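You operate a simulated robot arm through the tools that you are given. There is no shell and no other tool. Be economical: measure what you need, move in short steps, check, and stop when the job is done.

The job below is to be done with a simulated two-armed robot. You get a single attempt, and the scene is never put back.

TASK
Clip both filled clear bags shut and stand them beside the bag closer. Set down upright: clear bag.

Only the result counts: the job must be done as asked and must still hold three seconds after the hand-in. Knocking over, shifting, dropping, spilling or breaking anything else fails it.

THE ROBOT
Two 7-joint arms with two-finger parallel grippers on one trunk, on a base that drives. Base frame: it is fixed to the floor where the robot stands at the start and does not move with it; the origin is under the middle of the robot, x ahead of it, y to its left, z up; the surface under the hand at the start is at about z = 0.88. Units: m, degrees, N and s.
The left shoulder is at the start at [-0.082, 0.119, 0.851], the right one opposite. With the tool pointing down near the work surface each hand reaches from about 0.1 to 0.58 m from the robot's upright axis, wherever it stands, measured 20 degrees to its own side. Places, roughly: bed of the bag closer [0.5, 0.1, 0.9]; bench beside the bag closer [0.5, 0.3, 0.9]; clear tub [0.5, 1.25, 0.5]; filler dial [0.4, 1.5, 0.9]; filler spout [0.7, 1.6, 1.1]; sealer dial [0.4, 1, 0.9]; small cheese (5x5x4 cm) [0.4, -0.1, 0.9]; vacuum dial [0.4, 0.4, 1]; vacuum switch [0.5, 0.4, 1]. Payload 3.43 kg a hand.
Tool frame (each hand has its own): the origin (TCP) lies between the finger pads and is the grasp point; the fingertips stand 0.03 m ahead of it; z points along the fingers, y is the line along which they close. Largest opening 0.094 m; finger width 0.028, thickness 0.01; the body of the gripper, 0.05 by 0.096 m, starts 0.055 m behind the TCP.
Orientation is that of the tool frame in the base frame, as a unit quaternion [x, y, z, w]. With the fingers straight down and closing along the base's y, the tool's x points along the base's -x, its y along +y and its z along -z.

THE INTERFACE
- The arms move only by the tool step_arm. It takes "left_steps", "right_steps" or both (then of equal length, played together; a hand with none holds still); each is a list of rows, each a list of 3 entries, a list of its own where there are three numbers: the turn, a rotation vector about the tool's x, y, z in units of 5 degrees (1.0 is 5 degrees), then the shift along the tool's x, y, z in units of 25 mm (1.0 is 25 mm), then the opening, from 0 (shut) to 1 (fully open). In form: [[[ax, ay, az], [tx, ty, tz], hand], ...]. A call has 1 to 10 rows; each row shifts and turns the commanded pose from where the row before left it, along the tool's axes as they then stand. A call with a number of a shift or a turn outside -1 to 1 is refused whole. A row lasts 0.2 s, in which the tool goes at most 0.05 m and 8.6 degrees; a call with a longer step from one row to the next is refused whole, and so is a gripper value outside its range. A pose out of reach is approached as far as the arm can. The call stops where the force on the tool passes 70 N (or 10 N more than at its start, if that is more) or the arm is blocked; 0.2 s more then pass. Each finger travels about 0.153 m/s and halts on what it meets, pressing with about 26 N; the grip force reading is that of the motor and also rises with nothing between the fingers. The clock runs only during rows and for 0.2 s after the last one: add rows that do not move to give the fingers time. The reply holds the time, the measured pose of the TCP, the force on the tool along the base axes, the opening and the grip force, in the units named above and with some noise, with the torque about the TCP (base axes, N m) and any sound that the robot's microphone picked up.
- Cameras (640 x 400 px; columns grow to the right, rows downward): "scene" is now at [0.0339, 0.0093, 1.5606]; the picture's right is [0.13, -0.99, 0.00], its down [-0.74, -0.09, -0.66] and it looks along [0.66, 0.08, -0.75] (base axes); focal length 263 px, centre (320, 200). "left" rides on the left gripper at [0.076, -0.014, -0.102] in its tool frame; the picture's right is [0.18, 0.98, 0.00], its down [-0.75, 0.14, -0.64] and it looks along [-0.63, 0.12, 0.77] (tool axes); focal length 243 px, centre (320, 200). "right" rides on the right gripper at [0.076, 0.014, -0.103] in its tool frame; the picture's right is [-0.18, 0.98, 0.00], its down [-0.75, -0.14, -0.64] and it looks along [-0.63, -0.12, 0.77] (tool axes); focal length 243 px, centre (320, 200). There is no depth. A picture from a camera that has moved, and an enlarged one, comes with that camera's place and axes in the base frame and with its lens.
- camera(camera): a new picture of that camera. It takes no simulated time.
- lift_body(by): slides the trunk up (or, below 0, down) by that many m; the arms and the scene camera ride with it, the base frame stays. It gives what a move gives, with no picture.
- base_move(legs): drives the robot by 1 to 6 legs, each [ahead, left, turn to the left] in m, m and degrees, along the robot's own axes; the way and the turn of a leg run together, so that a leg with both is an arc; at most 1.5 m and 180 degrees a leg. The arms and the cameras ride along, it lands a little off, and it stops where it bumps. It gives what a move gives.
- turn_head(pan, tilt): turns the head with the scene camera to pan (to the left, within 143 degrees either way) and tilt (down, from -29 to 69), counted from straight ahead of the robot. It gives what a move gives.
- enlarge(camera, box): a new picture of the part [left, top, right, bottom] of that camera's present view, enlarged. It takes no simulated time.
- sign_off(): hands the job in; it is judged then, once.

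Work in short steps. Places have to be worked out from the pictures, the camera data and where the tool is seen: move nearer, look again, correct. Check each grasp and each placing, and mend what went wrong. You have 120 turns and 108 pictures in all, those below and enlarged ones among them. Open the grippers and draw the arms clear of the work before you hand the job in, unless the task says otherwise; then end with one line.

The tools are called after "Call:" as name(argument=value, ...) on one line, values as JSON. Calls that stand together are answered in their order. step_arm: Moves the arms, as the interface text tells. Its arguments: {"type":"object","properties":{"left_steps":{"type":"array","items":{"type":"array"}},"right_steps":{"type":"array","items":{"type":"array"}}},"required":[]} The other tools are called the same way: lift_body (by) slides the trunk up or down; base_move (legs) drives the base; turn_head (pan, tilt) turns the head that bears the scene camera; camera (camera) takes a picture; enlarge (camera, box) takes an enlarged picture of a part of a camera's view; sign_off () hands the job in.

At the start:

```text
clock: 0.0
left_tcp_pos: [0.3161, 0.2919, 0.9997]
left_orientation: [0.0, 1.0, 0.001, 0.0]
left_ft_force: [0.5, 0.9, 0.5]
left_ft_torque: [-0.03, -0.01, 0.01]
left_gripper_width: 0.0939
left_finger_force: 0.1
right_tcp_pos: [0.2991, -0.0043, 1.0]
right_orientation: [0.0, 1.0, 0.0, -0.001]
right_ft_force: [0.0, -0.1, -0.6]
right_ft_torque: [0.02, -0.02, 0.01]
right_gripper_width: 0.0938
right_finger_force: 0.0
trunk travel left (down, up): [-0.275, 0.06]
robot x, y, heading: [0.0014, -0.0031, 0.0]
head pan, tilt: [7.3, 48.5]
```

scene: 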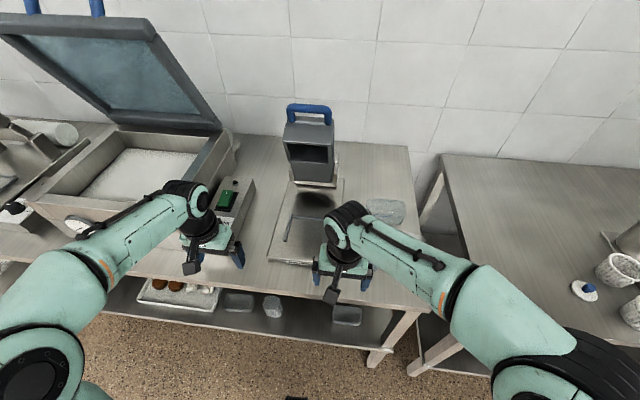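
right: 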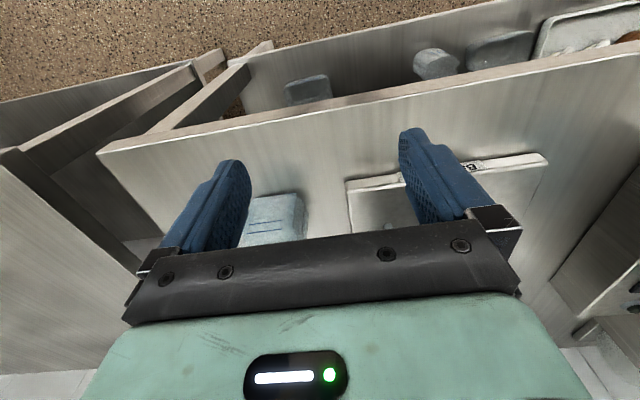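
left: 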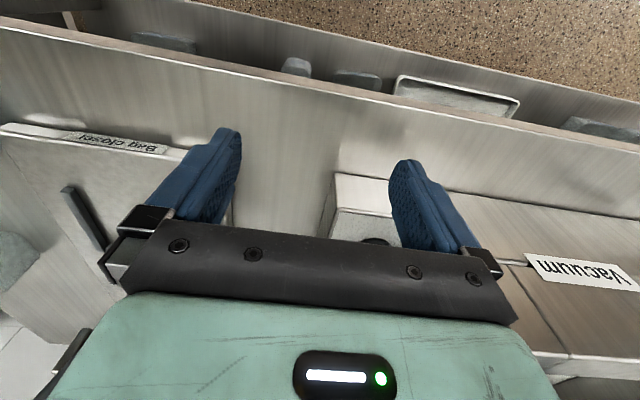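

I look closely at the bag closer area and the lower shelf first.

Call:
enlarge(camera="scene", box=[220, 90, 440, 230])

Call:
enlarge(camera="scene", box=[120, 230, 440, 400])

Call:
enlarge(camera="scene", box=[0, 90, 250, 260])

```text
2.86 times, centred on (330, 160) of scene
camera zoom: at [0.0339, 0.0093, 1.5606], right [0.13, -0.99, 0.0], down [-0.74, -0.09, -0.66], along [0.66, 0.08, -0.75], focal length 752 px, centre (291, 314)
```

zoom: 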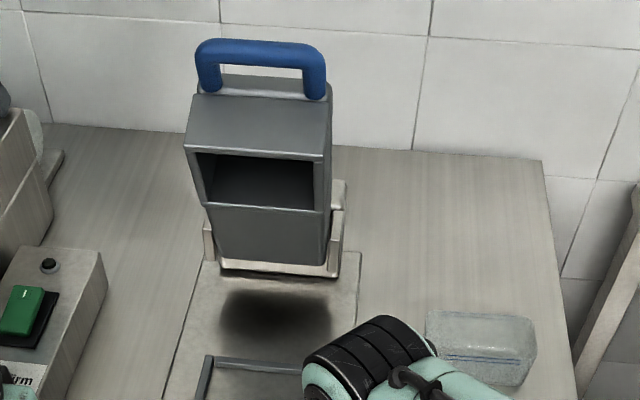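

```text
2.00 times, centred on (280, 315) of scene
camera zoom: at [0.0339, 0.0093, 1.5606], right [0.13, -0.99, 0.0], down [-0.74, -0.09, -0.66], along [0.66, 0.08, -0.75], focal length 526 px, centre (400, -30)
```

zoom: 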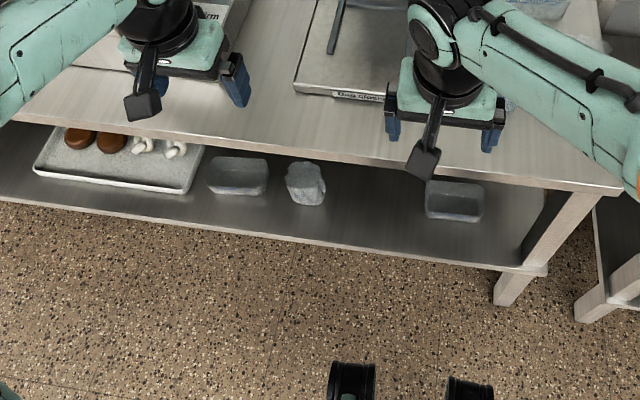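

```text
2.35 times, centred on (125, 175) of scene
camera zoom: at [0.0339, 0.0093, 1.5606], right [0.13, -0.99, 0.0], down [-0.74, -0.09, -0.66], along [0.66, 0.08, -0.75], focal length 620 px, centre (779, 259)
```

zoom: 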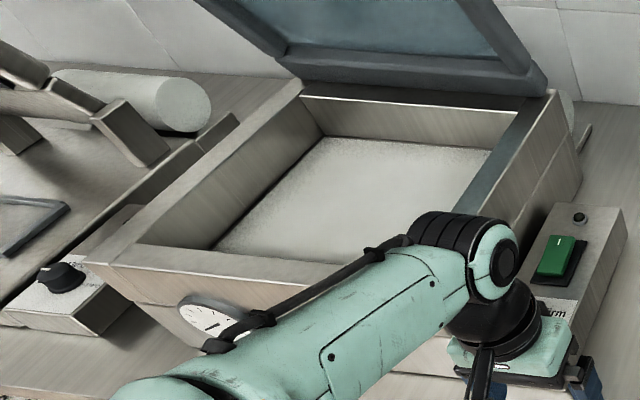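

I pan the head to find the bags and see the other stations.

Call:
turn_head(pan=-60, tilt=40)

Call:
camera(camera="scene")

Call:
turn_head(pan=60, tilt=40)

Call:
camera(camera="scene")

Call:
turn_head(pan=0, tilt=50)

Call:
enlarge(camera="right", box=[240, 20, 560, 260])

```text
clock: 1.4
left_tcp_pos: [0.3175, 0.2911, 0.9992]
left_orientation: [0.0, 1.0, 0.0, 0.0]
left_ft_force: [-0.7, 0.5, -0.5]
left_ft_torque: [0.03, -0.02, 0.01]
left_gripper_width: 0.0941
left_finger_force: 0.0
right_tcp_pos: [0.2973, -0.0025, 1.001]
right_orientation: [0.0, 1.0, 0.0, 0.0]
right_ft_force: [0.0, 0.5, -0.3]
right_ft_torque: [0.02, -0.01, 0.03]
right_gripper_width: 0.0939
right_finger_force: 0.1
trunk travel left (down, up): [-0.275, 0.06]
robot x, y, heading: [-0.0003, -0.001, 0.0]
head pan, tilt: [-60.0, 40.0]
```

```text
101 pictures are left
camera scene: at [-0.0012, -0.0742, 1.5727], right [-0.87, -0.5, 0.0], down [-0.32, 0.56, -0.77], along [0.38, -0.66, -0.64], focal length 263 px, centre (320, 200)
```

scene: 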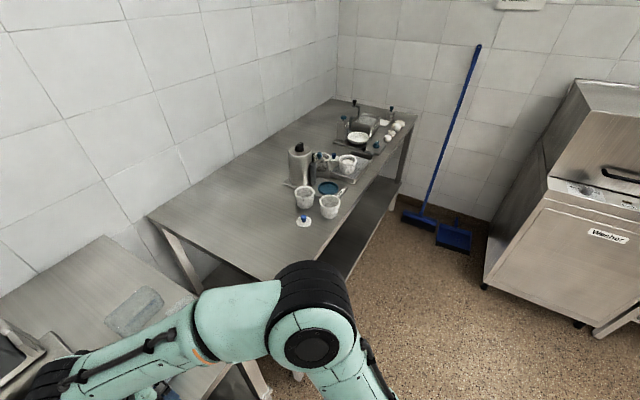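

```text
clock: 3.4
left_tcp_pos: [0.3157, 0.2909, 1.0004]
left_orientation: [-0.001, 1.0, 0.0, 0.0]
left_ft_force: [0.2, 0.6, 0.2]
left_ft_torque: [0.04, 0.01, 0.02]
left_gripper_width: 0.094
left_finger_force: 0.0
right_tcp_pos: [0.2967, -0.0038, 1.0001]
right_orientation: [0.001, 1.0, 0.001, -0.001]
right_ft_force: [-0.3, -0.6, 1.0]
right_ft_torque: [0.02, 0.02, 0.0]
right_gripper_width: 0.0943
right_finger_force: 0.1
trunk travel left (down, up): [-0.275, 0.06]
robot x, y, heading: [0.0015, -0.0005, -0.1]
head pan, tilt: [60.0, 40.0]
```

```text
100 pictures are left
camera scene: at [-0.0012, 0.073, 1.5727], right [0.87, -0.5, 0.0], down [-0.32, -0.56, -0.77], along [0.38, 0.66, -0.64], focal length 263 px, centre (320, 200)
```

scene: 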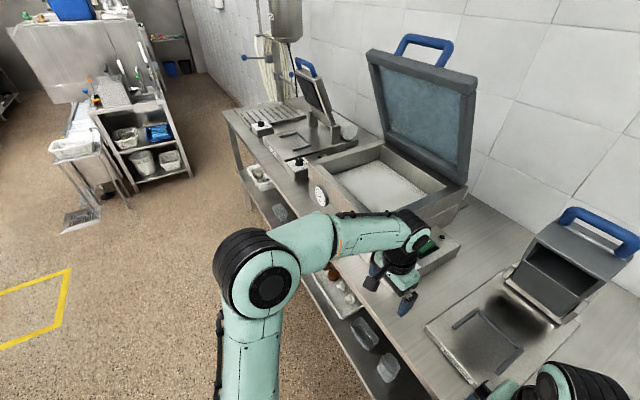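

```text
clock: 4.7
left_tcp_pos: [0.3162, 0.2902, 0.9992]
left_orientation: [0.0, 1.0, 0.0, 0.0]
left_ft_force: [0.5, 0.3, 0.3]
left_ft_torque: [-0.01, -0.01, 0.01]
left_gripper_width: 0.094
left_finger_force: 0.0
right_tcp_pos: [0.2977, -0.0029, 0.9999]
right_orientation: [0.001, 1.0, 0.0, 0.0]
right_ft_force: [0.6, 0.1, -0.7]
right_ft_torque: [0.02, 0.01, 0.01]
right_gripper_width: 0.094
right_finger_force: 0.1
trunk travel left (down, up): [-0.275, 0.06]
robot x, y, heading: [-0.0023, -0.0011, 0.1]
head pan, tilt: [0.0, 50.0]
```

```text
1.67 times, centred on (400, 140) of right
camera zoom: at [0.2211, 0.0104, 1.104], right [0.18, 0.98, 0.0], down [0.75, -0.14, 0.64], along [0.63, -0.12, -0.77], focal length 404 px, centre (187, 300)
```

zoom: 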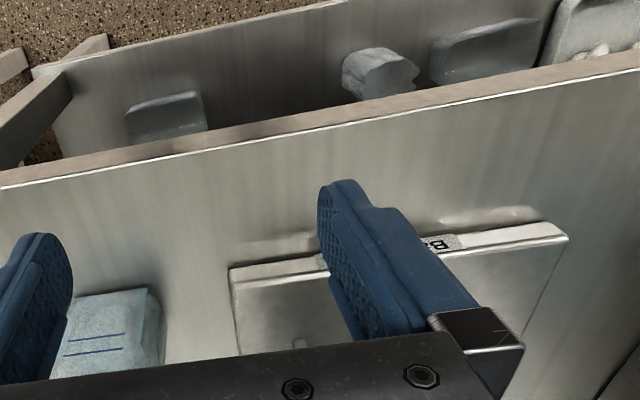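

I enlarge the shelf and box on the bench from the new head pose.

Call:
camera(camera="scene")

Call:
enlarge(camera="scene", box=[180, 270, 400, 350])

Call:
enlarge(camera="right", box=[240, 20, 560, 110])

Call:
enlarge(camera="right", box=[200, 170, 400, 270])

```text
98 pictures are left
camera scene: at [0.0332, -0.0005, 1.5585], right [0.0, -1.0, 0.0], down [-0.77, 0.0, -0.64], along [0.64, 0.0, -0.77], focal length 263 px, centre (320, 200)
```

scene: 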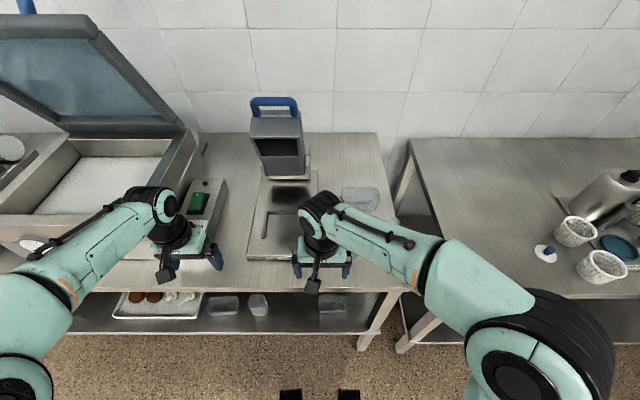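

```text
2.91 times, centred on (290, 310) of scene
camera zoom: at [0.0332, -0.0005, 1.5585], right [0.0, -1.0, 0.0], down [-0.77, 0.0, -0.64], along [0.64, 0.0, -0.77], focal length 766 px, centre (407, -120)
```

zoom: 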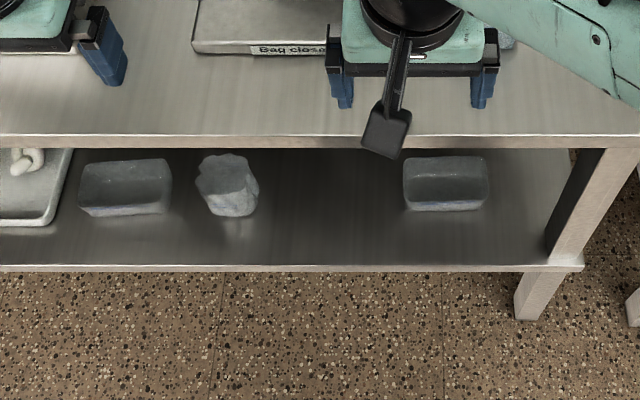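

```text
2.00 times, centred on (400, 65) of right
camera zoom: at [0.2211, 0.0104, 1.104], right [0.18, 0.98, 0.0], down [0.75, -0.14, 0.64], along [0.63, -0.12, -0.77], focal length 485 px, centre (160, 470)
```

zoom: 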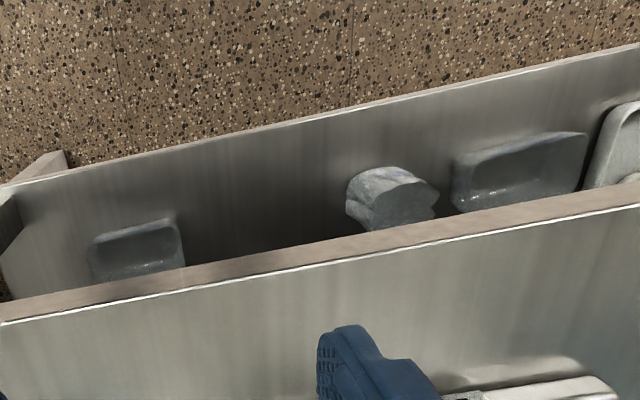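

```text
3.20 times, centred on (300, 220) of right
camera zoom: at [0.2211, 0.0104, 1.104], right [0.18, 0.98, 0.0], down [0.75, -0.14, 0.64], along [0.63, -0.12, -0.77], focal length 776 px, centre (384, 136)
```

zoom: 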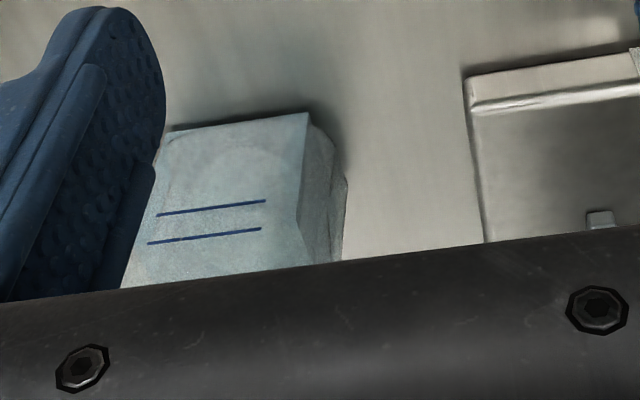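

The bench by the right gripper is hidden, so I lift both hands and pull them back.

Call:
step_arm(left_steps=[[[0, 0, 0], [1, 0, -1], 1], [[0, 0, 0], [1, 0, -1], 1], [[0, 0, 0], [1, 0, -1], 1], [[0, 0, 0], [1, 0, -1], 1], [[0, 0, 0], [0, 1, -1], 1], [[0, 0, 0], [0, 1, -1], 1]], right_steps=[[[0, 0, 0], [1, 0, -1], 1], [[0, 0, 0], [1, 0, -1], 1], [[0, 0, 0], [1, 0, -1], 1], [[0, 0, 0], [1, 0, -1], 1], [[0, 0, 0], [0, -1, -1], 1], [[0, 0, 0], [0, -1, -1], 1]])

Call:
camera(camera="scene")

Call:
camera(camera="right")

Call:
enlarge(camera="scene", box=[220, 90, 420, 230])

```text
clock: 6.1
left_tcp_pos: [0.2171, 0.3405, 1.1502]
left_orientation: [-0.001, 1.0, -0.001, 0.0]
left_ft_force: [1.0, 0.6, -1.3]
left_ft_torque: [0.02, -0.01, -0.05]
left_gripper_width: 0.0941
left_finger_force: 0.1
right_tcp_pos: [0.1975, -0.0532, 1.1506]
right_orientation: [0.0, 1.0, 0.0, 0.0]
right_ft_force: [-0.6, 0.2, 1.1]
right_ft_torque: [0.02, -0.02, 0.03]
right_gripper_width: 0.0942
right_finger_force: 0.0
trunk travel left (down, up): [-0.275, 0.06]
robot x, y, heading: [-0.0019, 0.0003, 0.2]
head pan, tilt: [0.0, 50.0]
```

```text
94 pictures are left
camera scene: at [0.0326, -0.0009, 1.5585], right [0.0, -1.0, 0.0], down [-0.77, 0.0, -0.64], along [0.64, 0.0, -0.77], focal length 263 px, centre (320, 200)
```

scene: 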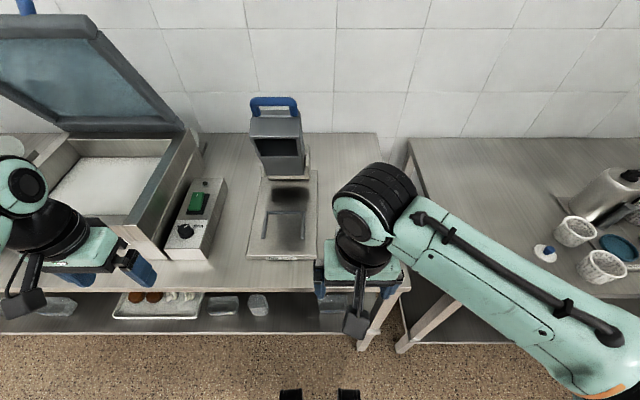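

```text
93 pictures are left
camera right: at [0.1205, -0.0398, 1.2546], right [0.18, 0.98, 0.0], down [0.75, -0.14, 0.64], along [0.63, -0.12, -0.77], focal length 243 px, centre (320, 200)
```

right: 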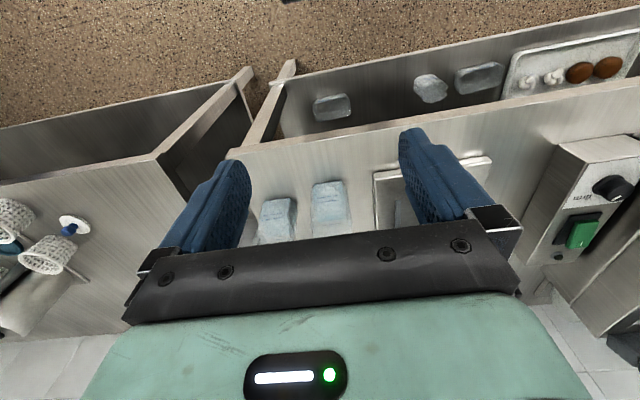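

```text
2.86 times, centred on (320, 160) of scene
camera zoom: at [0.0326, -0.0009, 1.5585], right [0.0, -1.0, 0.0], down [-0.77, 0.0, -0.64], along [0.64, 0.0, -0.77], focal length 752 px, centre (320, 314)
```

zoom: 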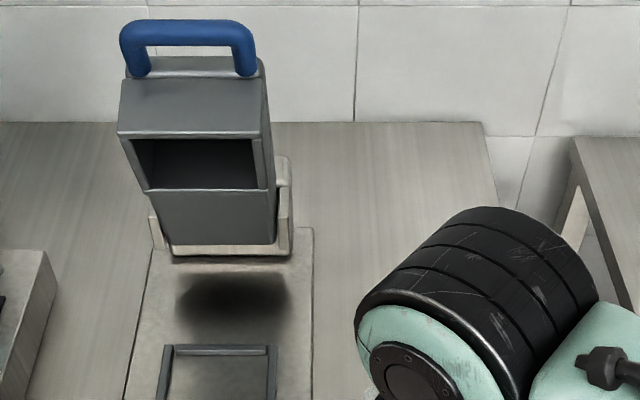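

Two clear bags stand right of the closer. I swing the right hand further out for a free view.

Call:
step_arm(right_steps=[[[0, 0, 0], [0, -1, 0], 1], [[0, 0, 0], [0, -1, 0], 1], [[0, 0, 0], [0, -1, 0], 1], [[0, 0, 0], [0, -1, 0], 1], [[0, 0, 0], [0, -1, 0], 1], [[0, 0, 0], [0, -1, 0], 1], [[0, 0, 0], [0, -1, 0], 1], [[0, 0, 0], [0, -1, 0], 1], [[0, 0, 0], [0, -1, 0], 1], [[0, 0, 0], [0, -1, 0], 1]])

Call:
camera(camera="scene")

Call:
enlarge(camera="scene", box=[240, 160, 440, 285])

Call:
enlarge(camera="right", box=[220, 80, 540, 260])

```text
clock: 8.3
left_tcp_pos: [0.2164, 0.3399, 1.1505]
left_orientation: [0.0, 1.0, 0.0, 0.0]
left_ft_force: [-0.1, -0.2, 0.0]
left_ft_torque: [0.01, -0.02, -0.02]
left_gripper_width: 0.0938
left_finger_force: 0.1
right_tcp_pos: [0.1985, -0.3043, 1.1501]
right_orientation: [-0.002, 1.0, 0.0, 0.0]
right_ft_force: [0.1, 0.0, 0.5]
right_ft_torque: [0.02, -0.03, 0.0]
right_gripper_width: 0.0942
right_finger_force: 0.1
trunk travel left (down, up): [-0.275, 0.06]
robot x, y, heading: [0.0021, -0.0002, 0.0]
head pan, tilt: [0.0, 50.0]
```

```text
91 pictures are left
camera scene: at [0.0332, -0.0009, 1.5585], right [0.0, -1.0, 0.0], down [-0.77, 0.0, -0.64], along [0.64, 0.0, -0.77], focal length 263 px, centre (320, 200)
```

scene: 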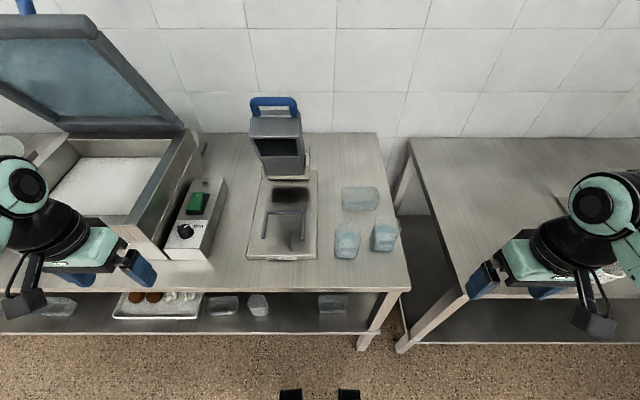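

```text
3.20 times, centred on (340, 222) of scene
camera zoom: at [0.0332, -0.0009, 1.5585], right [0.0, -1.0, 0.0], down [-0.77, 0.0, -0.64], along [0.64, 0.0, -0.77], focal length 842 px, centre (256, 128)
```

zoom: 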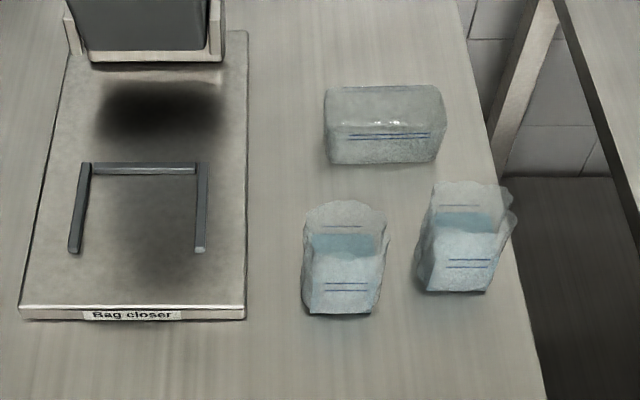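

```text
2.00 times, centred on (380, 170) of right
camera zoom: at [0.1208, -0.2897, 1.2537], right [0.18, 0.98, 0.0], down [0.75, -0.14, 0.64], along [0.63, -0.12, -0.77], focal length 485 px, centre (200, 260)
```

zoom: 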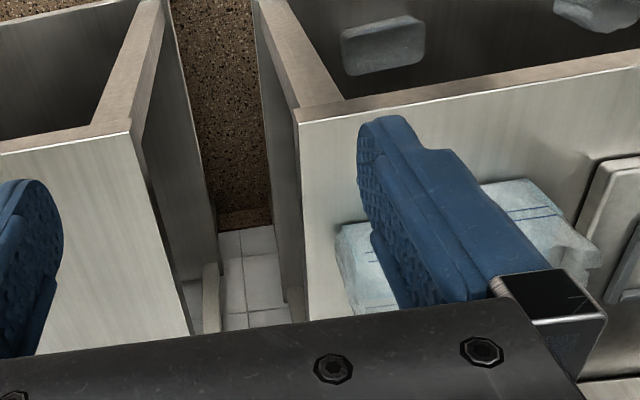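

Two open, filled bags stand at about (0.41,-0.075) and (0.43,-0.18). The closer has a U-fixture and a tilting head. I bring the left-hand camera round, more level, to study the head.

Call:
step_arm(left_steps=[[[0, -1, 0], [0, -1, 0], 1], [[0, -1, 0], [0, -1, 0], 1], [[0, -1, 0], [0, -1, 0], 1], [[0, -1, 0], [0, -1, 0], 1], [[0, -1, 0], [0, -1, 0], 1], [[0, -1, 0], [0, -1, 0], 1], [[0, -1, 0], [0, -1, 0], 1], [[0, -1, 0], [0, -0.4, 0], 1]])

Call:
camera(camera="left")

```text
clock: 10.1
left_tcp_pos: [0.2155, 0.1559, 1.1504]
left_orientation: [0.0, 0.939, 0.0, 0.343]
left_ft_force: [0.5, -0.2, -0.1]
left_ft_torque: [-0.03, -0.03, 0.0]
left_gripper_width: 0.0941
left_finger_force: 0.1
right_tcp_pos: [0.1968, -0.303, 1.1516]
right_orientation: [0.0, 1.0, -0.001, -0.001]
right_ft_force: [-0.2, -1.3, 0.3]
right_ft_torque: [-0.03, 0.02, -0.01]
right_gripper_width: 0.0941
right_finger_force: 0.1
trunk travel left (down, up): [-0.275, 0.06]
robot x, y, heading: [-0.003, 0.0024, 0.1]
head pan, tilt: [0.0, 50.0]
```

```text
88 pictures are left
camera left: at [0.0911, 0.142, 1.1815], right [-0.14, 0.98, -0.12], down [0.16, 0.14, 0.98], along [0.98, 0.12, -0.18], focal length 243 px, centre (320, 200)
```

left: 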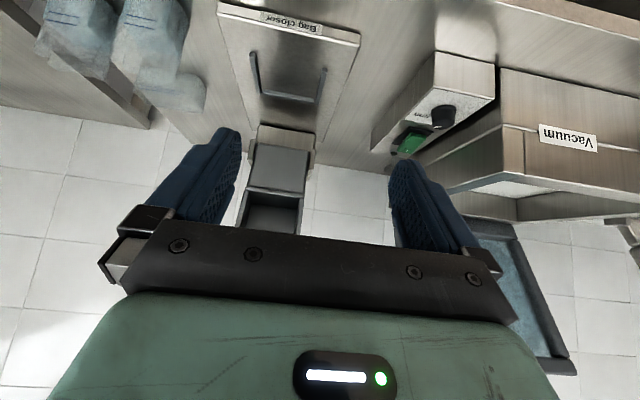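

I enlarge this view on the bags and the closer head.

Call:
enlarge(camera="left", box=[20, 0, 220, 125])

Call:
enlarge(camera="left", box=[200, 0, 420, 240])

Call:
enlarge(camera="scene", box=[230, 85, 340, 195])

```text
3.20 times, centred on (120, 62) of left
camera zoom: at [0.0911, 0.142, 1.1815], right [-0.14, 0.98, -0.12], down [0.16, 0.14, 0.98], along [0.98, 0.12, -0.18], focal length 776 px, centre (960, 640)
```

zoom: 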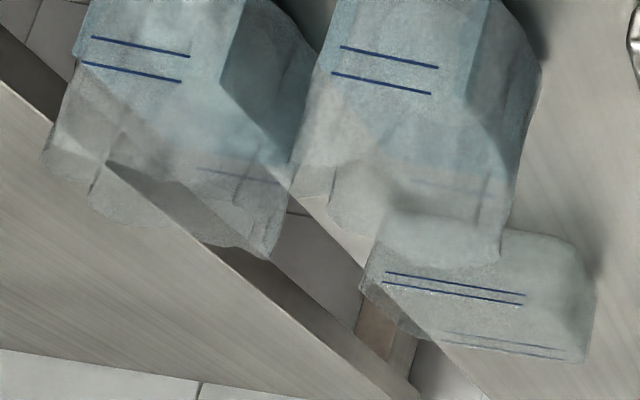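

```text
1.67 times, centred on (310, 120) of left
camera zoom: at [0.0911, 0.142, 1.1815], right [-0.14, 0.98, -0.12], down [0.16, 0.14, 0.98], along [0.98, 0.12, -0.18], focal length 404 px, centre (337, 333)
```

zoom: 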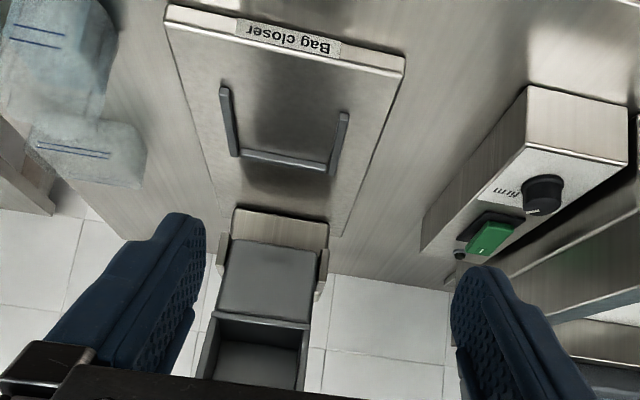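

```text
3.64 times, centred on (285, 140) of scene
camera zoom: at [0.0327, -0.0007, 1.5585], right [0.0, -1.0, 0.0], down [-0.77, 0.0, -0.64], along [0.64, 0.0, -0.77], focal length 957 px, centre (447, 418)
```

zoom: 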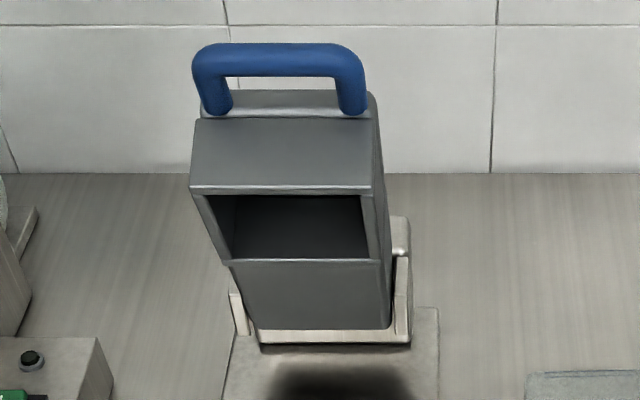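

The head is a hinged arm whose cavity should come down over the U-fixture (centre ≈ (0.485,0.105)). I move 8 cm closer for reach.

Call:
base_move(legs=[[0.08, 0.03, 0]])

Call:
camera(camera="scene")

Call:
enlarge(camera="scene", box=[300, 180, 460, 280])

```text
clock: 11.2
left_tcp_pos: [0.2942, 0.1863, 1.1506]
left_orientation: [-0.001, 0.94, 0.001, 0.342]
left_ft_force: [0.0, 0.7, 0.2]
left_ft_torque: [0.02, 0.03, 0.0]
left_gripper_width: 0.094
left_finger_force: 0.2
right_tcp_pos: [0.2747, -0.2722, 1.1495]
right_orientation: [0.0, 1.0, 0.001, 0.0]
right_ft_force: [-0.5, 0.1, 0.5]
right_ft_torque: [0.01, 0.0, -0.01]
right_gripper_width: 0.0939
right_finger_force: 0.0
trunk travel left (down, up): [-0.275, 0.06]
robot x, y, heading: [0.0798, 0.028, 0.1]
head pan, tilt: [0.0, 50.0]
```

```text
84 pictures are left
camera scene: at [0.112, 0.0294, 1.5584], right [0.0, -1.0, 0.0], down [-0.77, 0.0, -0.64], along [0.64, 0.0, -0.77], focal length 263 px, centre (320, 200)
```

scene: 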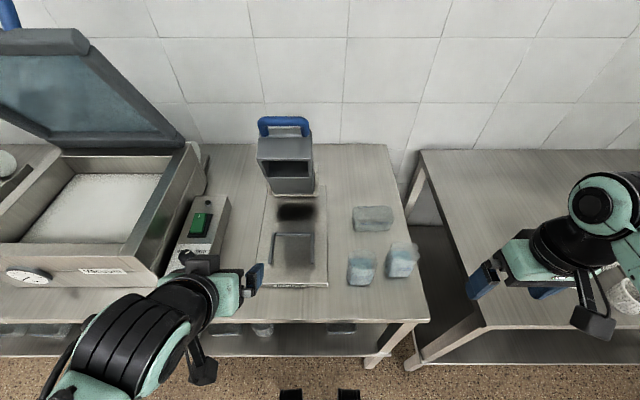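

```text
4.00 times, centred on (380, 230) of scene
camera zoom: at [0.112, 0.0294, 1.5584], right [0.0, -1.0, 0.0], down [-0.77, 0.0, -0.64], along [0.64, 0.0, -0.77], focal length 1053 px, centre (80, 80)
```

zoom: 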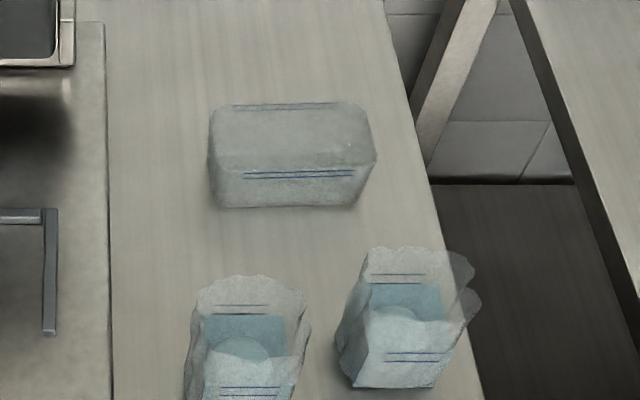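

I bring the right hand over bag A, high above it, to look with its camera.

Call:
step_arm(right_steps=[[[0, 0, 0], [-0.625, 0.985, 0.2], 1], [[0, 0, 0], [-0.625, 0.985, 0.2], 1], [[0, 0, 0], [-0.625, 0.985, 0.2], 1], [[0, 0, 0], [-0.625, 0.985, 0.2], 1], [[0, 0, 0], [-0.625, 0.985, 0.2], 1], [[0, 0, 0], [-0.625, 0.985, 0.2], 1], [[0, 0, 0], [-0.625, 0.985, 0.2], 1], [[0, 0, 0], [-0.625, 0.985, 0.2], 1]])

Call:
camera(camera="right")

```text
clock: 13.0
left_tcp_pos: [0.2947, 0.1854, 1.1508]
left_orientation: [0.0, 0.94, 0.0, 0.342]
left_ft_force: [0.1, 0.2, 0.3]
left_ft_torque: [-0.02, 0.02, 0.0]
left_gripper_width: 0.0938
left_finger_force: 0.0
right_tcp_pos: [0.4012, -0.0746, 1.1093]
right_orientation: [0.0, 1.0, 0.0, 0.0]
right_ft_force: [0.1, 0.3, 0.5]
right_ft_torque: [-0.01, 0.02, 0.0]
right_gripper_width: 0.0938
right_finger_force: 0.0
trunk travel left (down, up): [-0.275, 0.06]
robot x, y, heading: [0.0802, 0.03, 0.1]
head pan, tilt: [0.0, 50.0]
```

```text
82 pictures are left
camera right: at [0.3246, -0.062, 1.2133], right [0.18, 0.98, 0.0], down [0.75, -0.14, 0.64], along [0.63, -0.12, -0.77], focal length 243 px, centre (320, 200)
```

right: 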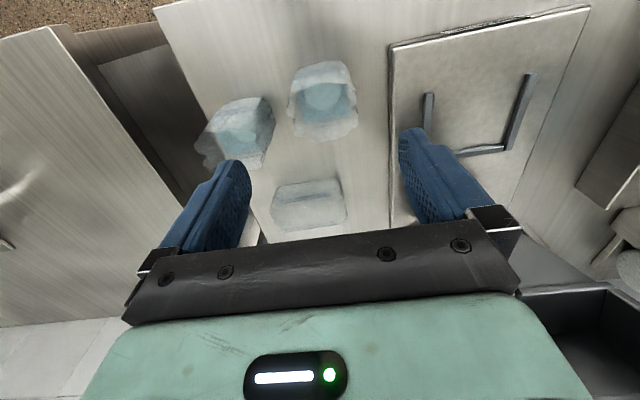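

Call:
enlarge(camera="right", box=[190, 50, 390, 175])

Call:
enlarge(camera="right", box=[370, 0, 600, 160])

```text
3.20 times, centred on (290, 112) of right
camera zoom: at [0.3246, -0.062, 1.2133], right [0.18, 0.98, 0.0], down [0.75, -0.14, 0.64], along [0.63, -0.12, -0.77], focal length 776 px, centre (416, 480)
```

zoom: 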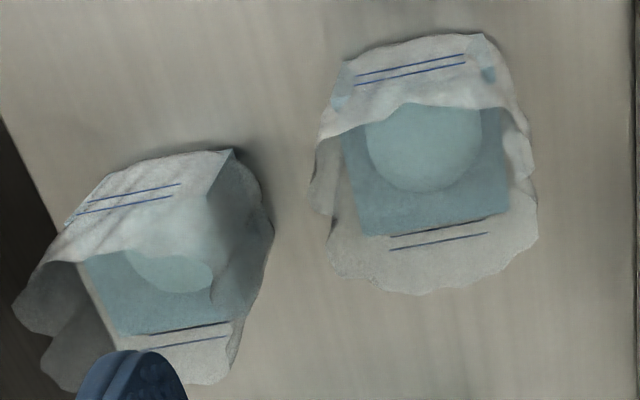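

```text
2.50 times, centred on (485, 80) of right
camera zoom: at [0.3246, -0.062, 1.2133], right [0.18, 0.98, 0.0], down [0.75, -0.14, 0.64], along [0.63, -0.12, -0.77], focal length 606 px, centre (-92, 500)
```

zoom: 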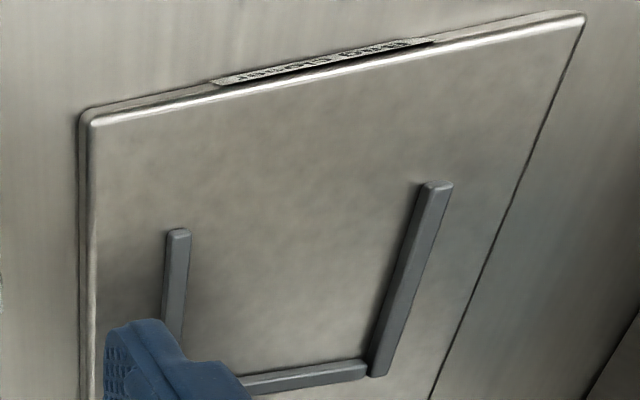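

Bag A's base centre is ≈ (0.412,-0.0755), with a 5.3 cm body and a rim at z ≈ 0.99. Bag B's rim is close, so I descend part way with a reduced opening and check.

Call:
step_arm(right_steps=[[[0, 0, 0], [-0.1, 0.02, 0.8], 0.8], [[0, 0, 0], [-0.1, 0.02, 0.8], 0.8], [[0, 0, 0], [-0.1, 0.02, 0.8], 0.8], [[0, 0, 0], [-0.1, 0.0, 0.8], 0.8]])

Call:
camera(camera="right")

Call:
camera(camera="scene")

```text
clock: 14.0
left_tcp_pos: [0.2951, 0.1848, 1.1503]
left_orientation: [-0.001, 0.94, 0.0, 0.343]
left_ft_force: [0.2, 0.1, -0.2]
left_ft_torque: [0.01, 0.01, 0.01]
left_gripper_width: 0.0941
left_finger_force: 0.1
right_tcp_pos: [0.4103, -0.0751, 1.0284]
right_orientation: [0.001, 1.0, 0.0, 0.0]
right_ft_force: [0.8, 1.0, 0.3]
right_ft_torque: [0.01, 0.0, 0.0]
right_gripper_width: 0.0751
right_finger_force: 0.0
trunk travel left (down, up): [-0.275, 0.06]
robot x, y, heading: [0.0779, 0.0287, -0.1]
head pan, tilt: [0.0, 50.0]
```

```text
79 pictures are left
camera right: at [0.3339, -0.0614, 1.1335], right [0.19, 0.98, 0.0], down [0.75, -0.14, 0.64], along [0.63, -0.12, -0.77], focal length 243 px, centre (320, 200)
```

right: 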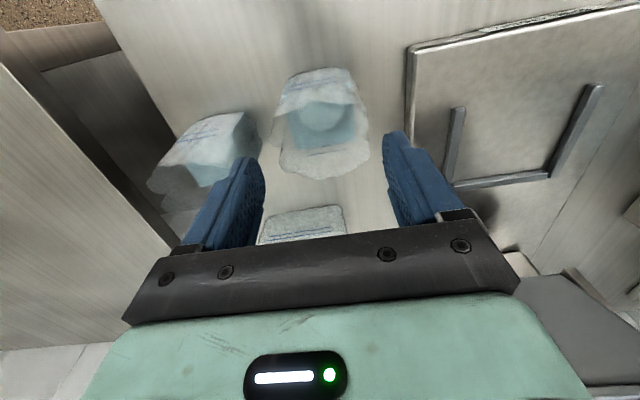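

```text
78 pictures are left
camera scene: at [0.1117, 0.0292, 1.5585], right [0.0, -1.0, 0.0], down [-0.77, 0.0, -0.64], along [0.64, 0.0, -0.77], focal length 263 px, centre (320, 200)
```

scene: 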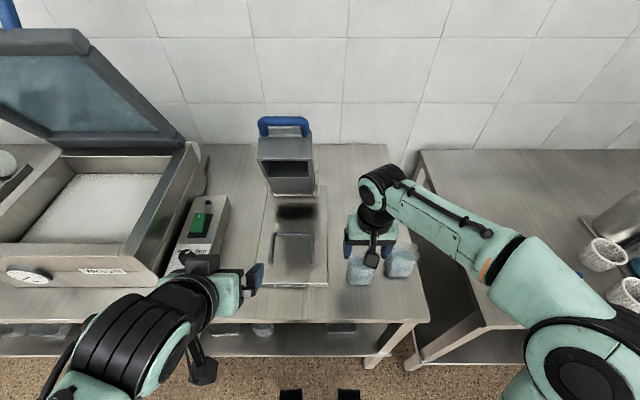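

The bag sits centred between the fingers and there is a small gap to bag B. I descend to z≈0.942.

Call:
step_arm(right_steps=[[[0, 0, 0], [-0.05, 0.04, 0.7], 0.8], [[0, 0, 0], [0, 0, 0.7], 0.8], [[0, 0, 0], [0, 0, 0.7], 0.8], [[0, 0, 0], [0, 0, 0.7], 0.8], [[0, 0, 0], [0, 0, 0.65], 0.8]])

Call:
camera(camera="right")

```text
clock: 14.8
left_tcp_pos: [0.2939, 0.1849, 1.1504]
left_orientation: [0.001, 0.939, 0.0, 0.343]
left_ft_force: [-0.3, 0.4, -0.5]
left_ft_torque: [0.06, 0.02, 0.04]
left_gripper_width: 0.0941
left_finger_force: 0.1
right_tcp_pos: [0.4149, -0.0739, 0.9848]
right_orientation: [0.001, 1.0, 0.002, 0.012]
right_ft_force: [-0.7, 0.8, 2.8]
right_ft_torque: [0.06, 0.01, 0.02]
right_gripper_width: 0.0784
right_finger_force: 3.2
trunk travel left (down, up): [-0.275, 0.06]
robot x, y, heading: [0.0752, 0.0302, 0.1]
head pan, tilt: [0.0, 50.0]
stopped in row 4 (right hand): the force on the tool passed its limit at 85 N (the readings are from after the stop); the commanded pose is now the measured one
```

```text
77 pictures are left
camera right: at [0.336, -0.0605, 1.0872], right [0.19, 0.98, 0.01], down [0.74, -0.14, 0.66], along [0.65, -0.12, -0.75], focal length 243 px, centre (320, 200)
```

right: 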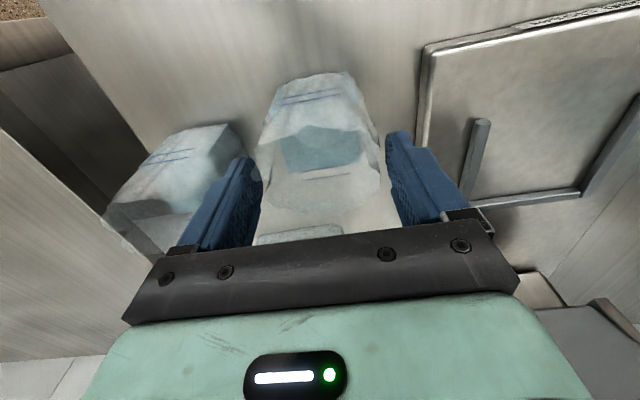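

The fingertips met the bulging bag. I raise straight up and recheck.

Call:
step_arm(right_steps=[[[0, 0, 0], [0, 0, -0.7], 0.85], [[0, 0, 0], [0, 0, -0.9], 0.9], [[0, 0, 0], [0, 0, -1], 1], [[0, 0, 0], [0, 0, -1], 1]])

Call:
enlarge(camera="right", box=[140, 40, 420, 240])

Call:
enlarge(camera="scene", box=[320, 220, 440, 300])

```text
clock: 15.8
left_tcp_pos: [0.2937, 0.1854, 1.1504]
left_orientation: [0.0, 0.94, 0.001, 0.342]
left_ft_force: [0.2, -0.8, 0.4]
left_ft_torque: [0.0, 0.02, 0.03]
left_gripper_width: 0.094
left_finger_force: 0.2
right_tcp_pos: [0.4121, -0.0739, 1.0748]
right_orientation: [0.001, 1.0, 0.002, 0.011]
right_ft_force: [0.8, -1.1, 0.5]
right_ft_torque: [0.05, 0.0, -0.02]
right_gripper_width: 0.0941
right_finger_force: 0.0
trunk travel left (down, up): [-0.275, 0.06]
robot x, y, heading: [0.0782, 0.0309, 0.1]
head pan, tilt: [0.0, 50.0]
```

```text
2.00 times, centred on (280, 140) of right
camera zoom: at [0.3338, -0.0596, 1.1778], right [0.19, 0.98, 0.01], down [0.74, -0.14, 0.66], along [0.65, -0.12, -0.75], focal length 485 px, centre (400, 320)
```

zoom: 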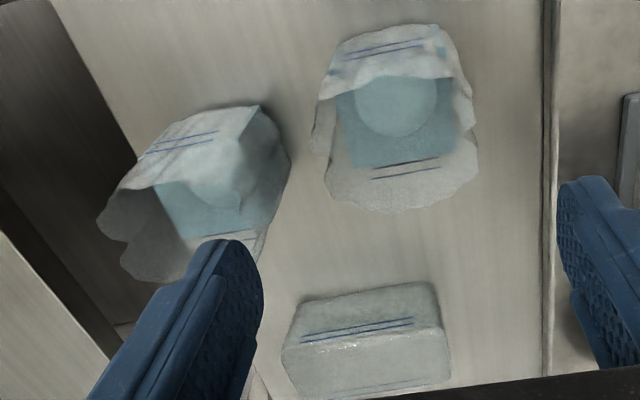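

```text
5.00 times, centred on (380, 260) of scene
camera zoom: at [0.1114, 0.0291, 1.5585], right [0.0, -1.0, 0.0], down [-0.77, 0.0, -0.64], along [0.64, 0.0, -0.77], focal length 1316 px, centre (20, -100)
```

zoom: 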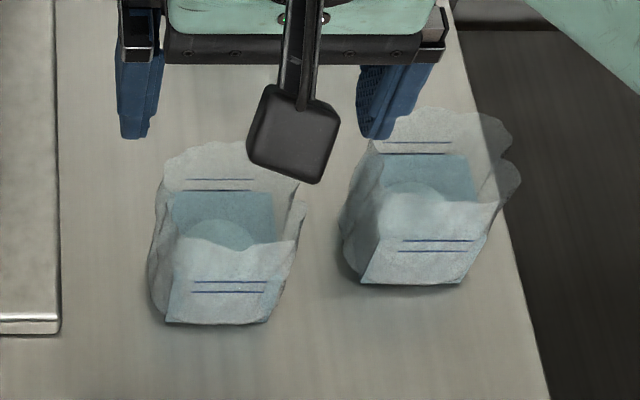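

Bag A spans y ≈ -0.107 to -0.036 at its bulge, so I go down again with a 0.088 opening centred at y ≈ -0.0725, still leaving gap to bag B.

Call:
step_arm(right_steps=[[[0, 0.26, 0], [0, 0.05, 0.8], 0.94], [[0, 0, 0], [0, 0, 0.8], 0.94], [[0, 0, 0], [0, 0, 0.8], 0.94], [[0, 0, 0], [0, 0, 0.7], 0.94]])

Call:
enlarge(camera="right", box=[160, 40, 440, 240])

Call:
enlarge(camera="scene", box=[320, 210, 440, 290])

```text
clock: 16.8
left_tcp_pos: [0.2955, 0.1844, 1.1507]
left_orientation: [0.0, 0.94, 0.001, 0.342]
left_ft_force: [0.7, -0.9, 0.1]
left_ft_torque: [0.0, 0.01, 0.01]
left_gripper_width: 0.0939
left_finger_force: 0.1
right_tcp_pos: [0.4134, -0.0721, 0.997]
right_orientation: [0.001, 1.0, 0.001, 0.0]
right_ft_force: [0.5, 0.2, 0.3]
right_ft_torque: [-0.02, -0.04, 0.02]
right_gripper_width: 0.0883
right_finger_force: 0.1
trunk travel left (down, up): [-0.275, 0.06]
robot x, y, heading: [0.0796, 0.0289, 0.2]
head pan, tilt: [0.0, 50.0]
```

```text
2.00 times, centred on (300, 140) of right
camera zoom: at [0.3377, -0.0592, 1.1014], right [0.19, 0.98, 0.0], down [0.75, -0.14, 0.64], along [0.63, -0.12, -0.77], focal length 485 px, centre (360, 320)
```

zoom: 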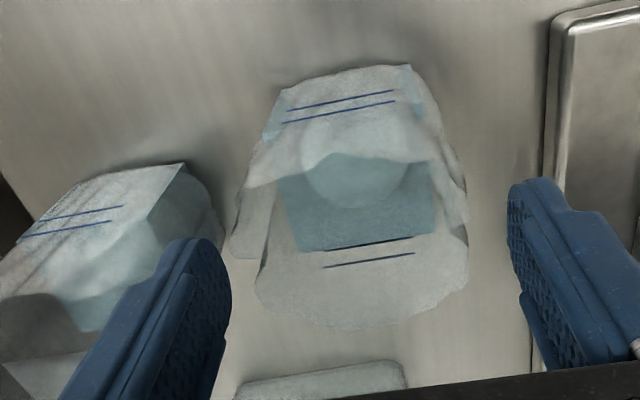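

```text
5.00 times, centred on (380, 250) of scene
camera zoom: at [0.1116, 0.0291, 1.5585], right [0.0, -1.0, 0.0], down [-0.77, 0.0, -0.64], along [0.64, 0.0, -0.77], focal length 1316 px, centre (20, -50)
```

zoom: 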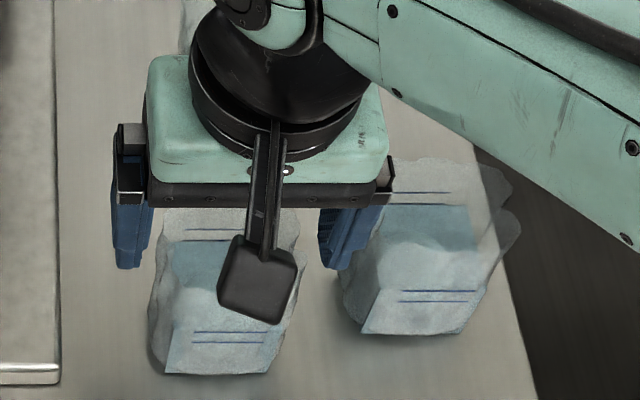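

Gripping along y is too tight next to bag B. The bag is narrower along x (≈5.5 cm) with free space, so I raise the hand and turn it 90°.

Call:
step_arm(right_steps=[[[0, 0, 0], [0, 0, -1], 1], [[0, 0, 0], [0, 0, -1], 1], [[0, 0, 0], [0, 0, -1], 1], [[0, 0, -1], [0, 0, 0], 1], [[0, 0, -1], [0, 0, 0], 1], [[0, 0, -1], [0, 0, 0], 1], [[0, 0, -1], [0, 0, 0], 1], [[0, 0, -1], [0, 0, 0], 1], [[0, 0, -1], [0, 0, 0], 1], [[0, 0, -1], [0, 0, 0], 1]])

Call:
step_arm(right_steps=[[[0, 0, -1], [0, 0, 0], 1], [[0, 0, -1], [0, 0, 0], 1], [[0, 0, -1], [0, 0, 0], 1], [[0, 0, -1], [0, 0, 0], 1], [[0, 0, -1], [0, 0, 0], 1], [[0, 0, -1], [0, 0, 0], 1], [[0, 0, -1], [0, 0, 0], 1], [[0, 0, -1], [0, 0, 0], 1]])

Call:
step_arm(right_steps=[[[0, 0, -1], [0, 0, 0], 1], [[0, 0, -1], [0, 0, 0], 1], [[0, 0, -1], [0, 0, 0], 1]])

Call:
camera(camera="right")

```text
clock: 19.0
left_tcp_pos: [0.2934, 0.1848, 1.1509]
left_orientation: [0.0, 0.939, 0.001, 0.343]
left_ft_force: [0.2, -0.1, 0.3]
left_ft_torque: [-0.01, 0.0, -0.01]
left_gripper_width: 0.0938
left_finger_force: 0.0
right_tcp_pos: [0.4133, -0.0729, 1.0725]
right_orientation: [-0.301, 0.954, 0.002, 0.0]
right_ft_force: [0.3, -0.1, 0.0]
right_ft_torque: [0.01, 0.03, 0.01]
right_gripper_width: 0.0942
right_finger_force: 0.1
trunk travel left (down, up): [-0.275, 0.06]
robot x, y, heading: [0.0803, 0.0266, 0.2]
head pan, tilt: [0.0, 50.0]
```

```text
clock: 20.8
left_tcp_pos: [0.2945, 0.1862, 1.1505]
left_orientation: [-0.001, 0.939, 0.0, 0.343]
left_ft_force: [0.4, 0.0, 0.2]
left_ft_torque: [0.0, 0.0, -0.04]
left_gripper_width: 0.0942
left_finger_force: 0.0
right_tcp_pos: [0.4133, -0.0734, 1.0727]
right_orientation: [-0.609, 0.793, 0.001, 0.001]
right_ft_force: [0.2, -0.3, -0.9]
right_ft_torque: [0.01, 0.0, -0.04]
right_gripper_width: 0.0942
right_finger_force: 0.1
trunk travel left (down, up): [-0.275, 0.06]
robot x, y, heading: [0.0803, 0.0286, -0.1]
head pan, tilt: [0.0, 50.0]
```

```text
clock: 21.6
left_tcp_pos: [0.2937, 0.1849, 1.1507]
left_orientation: [0.0, 0.94, -0.001, 0.342]
left_ft_force: [0.5, 0.4, -0.2]
left_ft_torque: [-0.03, -0.01, 0.02]
left_gripper_width: 0.094
left_finger_force: 0.0
right_tcp_pos: [0.4132, -0.0735, 1.0726]
right_orientation: [-0.707, 0.708, 0.001, 0.001]
right_ft_force: [0.1, 0.8, -0.8]
right_ft_torque: [0.01, -0.02, 0.0]
right_gripper_width: 0.0938
right_finger_force: 0.1
trunk travel left (down, up): [-0.275, 0.06]
robot x, y, heading: [0.0763, 0.0308, 0.0]
head pan, tilt: [0.0, 50.0]
```

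```text
72 pictures are left
camera right: at [0.3991, -0.15, 1.1763], right [-0.98, 0.18, 0.0], down [0.14, 0.75, 0.64], along [0.12, 0.63, -0.76], focal length 243 px, centre (320, 200)
```

right: 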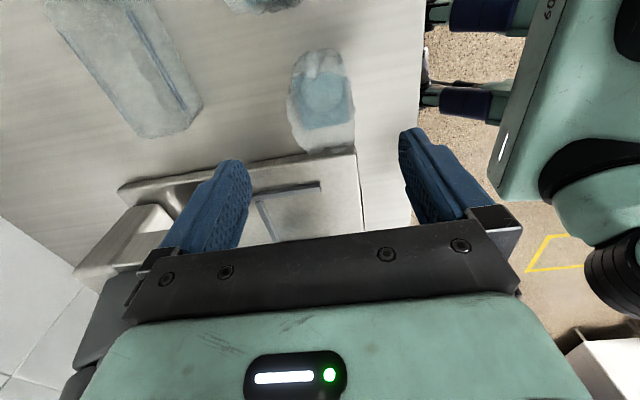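

Now the camera looks across the bags from the right. I enlarge bag A.

Call:
enlarge(camera="right", box=[240, 30, 400, 170])

```text
2.86 times, centred on (320, 100) of right
camera zoom: at [0.3991, -0.15, 1.1763], right [-0.98, 0.18, 0.0], down [0.14, 0.75, 0.64], along [0.12, 0.63, -0.76], focal length 693 px, centre (320, 486)
```

zoom: 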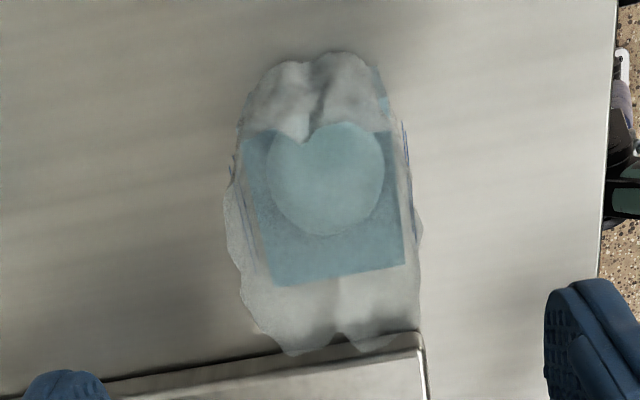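

Rim spans x 0.385–0.436; I target TCP (0.411,-0.079) and descend fully open to z≈0.945.

Call:
step_arm(right_steps=[[[0, 0, 0], [0.22, 0.09, 0.85], 1], [[0, 0, 0], [0, 0, 0.85], 1], [[0, 0, 0], [0, 0, 0.85], 1], [[0, 0, 0], [0, 0, 0.85], 1], [[0, 0, 0], [0, 0, 0.85], 1], [[0, 0, 0], [0, 0, 0.85], 1]])

Call:
camera(camera="right")

Call:
enlarge(camera="scene", box=[310, 210, 430, 300])

```text
clock: 23.0
left_tcp_pos: [0.294, 0.1845, 1.1506]
left_orientation: [-0.001, 0.94, 0.0, 0.341]
left_ft_force: [0.4, 0.2, 0.1]
left_ft_torque: [-0.03, 0.03, 0.03]
left_gripper_width: 0.0942
left_finger_force: 0.0
right_tcp_pos: [0.4129, -0.0796, 0.9458]
right_orientation: [-0.707, 0.707, 0.0, 0.001]
right_ft_force: [1.0, 0.2, 0.0]
right_ft_torque: [-0.01, 0.01, 0.03]
right_gripper_width: 0.094
right_finger_force: 0.0
trunk travel left (down, up): [-0.275, 0.06]
robot x, y, heading: [0.0789, 0.0291, -0.0]
head pan, tilt: [0.0, 50.0]
```

```text
70 pictures are left
camera right: at [0.3971, -0.1553, 1.0489], right [-0.98, 0.19, 0.0], down [0.14, 0.75, 0.64], along [0.12, 0.63, -0.76], focal length 243 px, centre (320, 200)
```

right: 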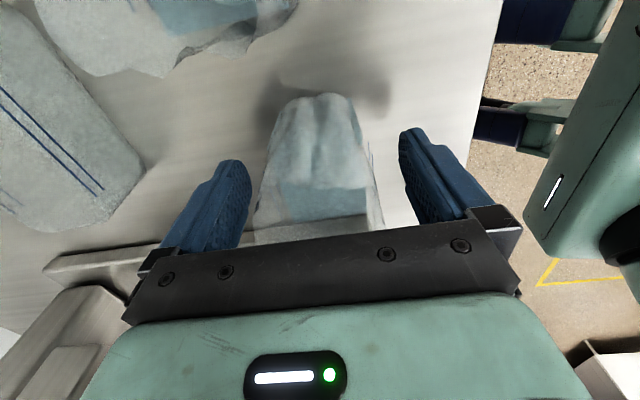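

```text
4.44 times, centred on (370, 255) of scene
camera zoom: at [0.1118, 0.029, 1.5585], right [0.0, -1.0, 0.0], down [-0.77, 0.0, -0.64], along [0.64, 0.0, -0.77], focal length 1170 px, centre (98, -44)
```

zoom: 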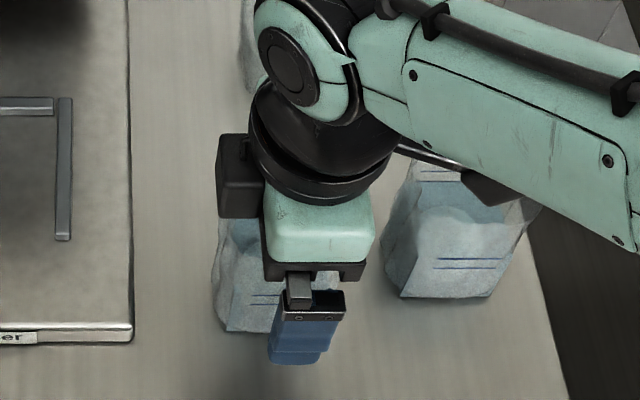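

The bag sits cleanly between the fingers. I shift 4 mm left and close step by step.

Call:
step_arm(right_steps=[[[0, 0, 0], [-0.16, 0, 0], 0.8], [[0, 0, 0], [0, 0, 0], 0.6], [[0, 0, 0], [0, 0, 0], 0.5], [[0, 0, 0], [0, 0, 0], 0.45]])

Call:
camera(camera="right")

```text
clock: 24.0
left_tcp_pos: [0.2936, 0.1854, 1.1514]
left_orientation: [-0.001, 0.94, 0.001, 0.342]
left_ft_force: [-0.3, -0.4, -0.7]
left_ft_torque: [0.05, 0.01, 0.0]
left_gripper_width: 0.0942
left_finger_force: 0.1
right_tcp_pos: [0.4109, -0.0739, 0.9447]
right_orientation: [-0.707, 0.708, 0.001, 0.001]
right_ft_force: [0.2, -1.0, -1.1]
right_ft_torque: [0.01, 0.01, -0.04]
right_gripper_width: 0.0616
right_finger_force: 26.3
trunk travel left (down, up): [-0.275, 0.06]
robot x, y, heading: [0.0771, 0.0278, 0.2]
head pan, tilt: [0.0, 50.0]
```

```text
68 pictures are left
camera right: at [0.3968, -0.1509, 1.0489], right [-0.98, 0.19, 0.0], down [0.14, 0.75, 0.64], along [0.12, 0.63, -0.76], focal length 243 px, centre (320, 200)
```

right: 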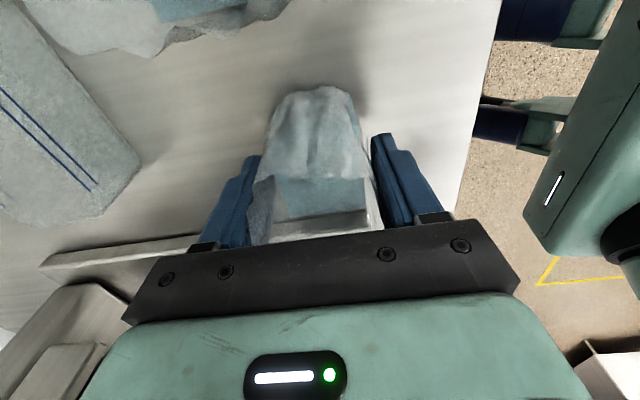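

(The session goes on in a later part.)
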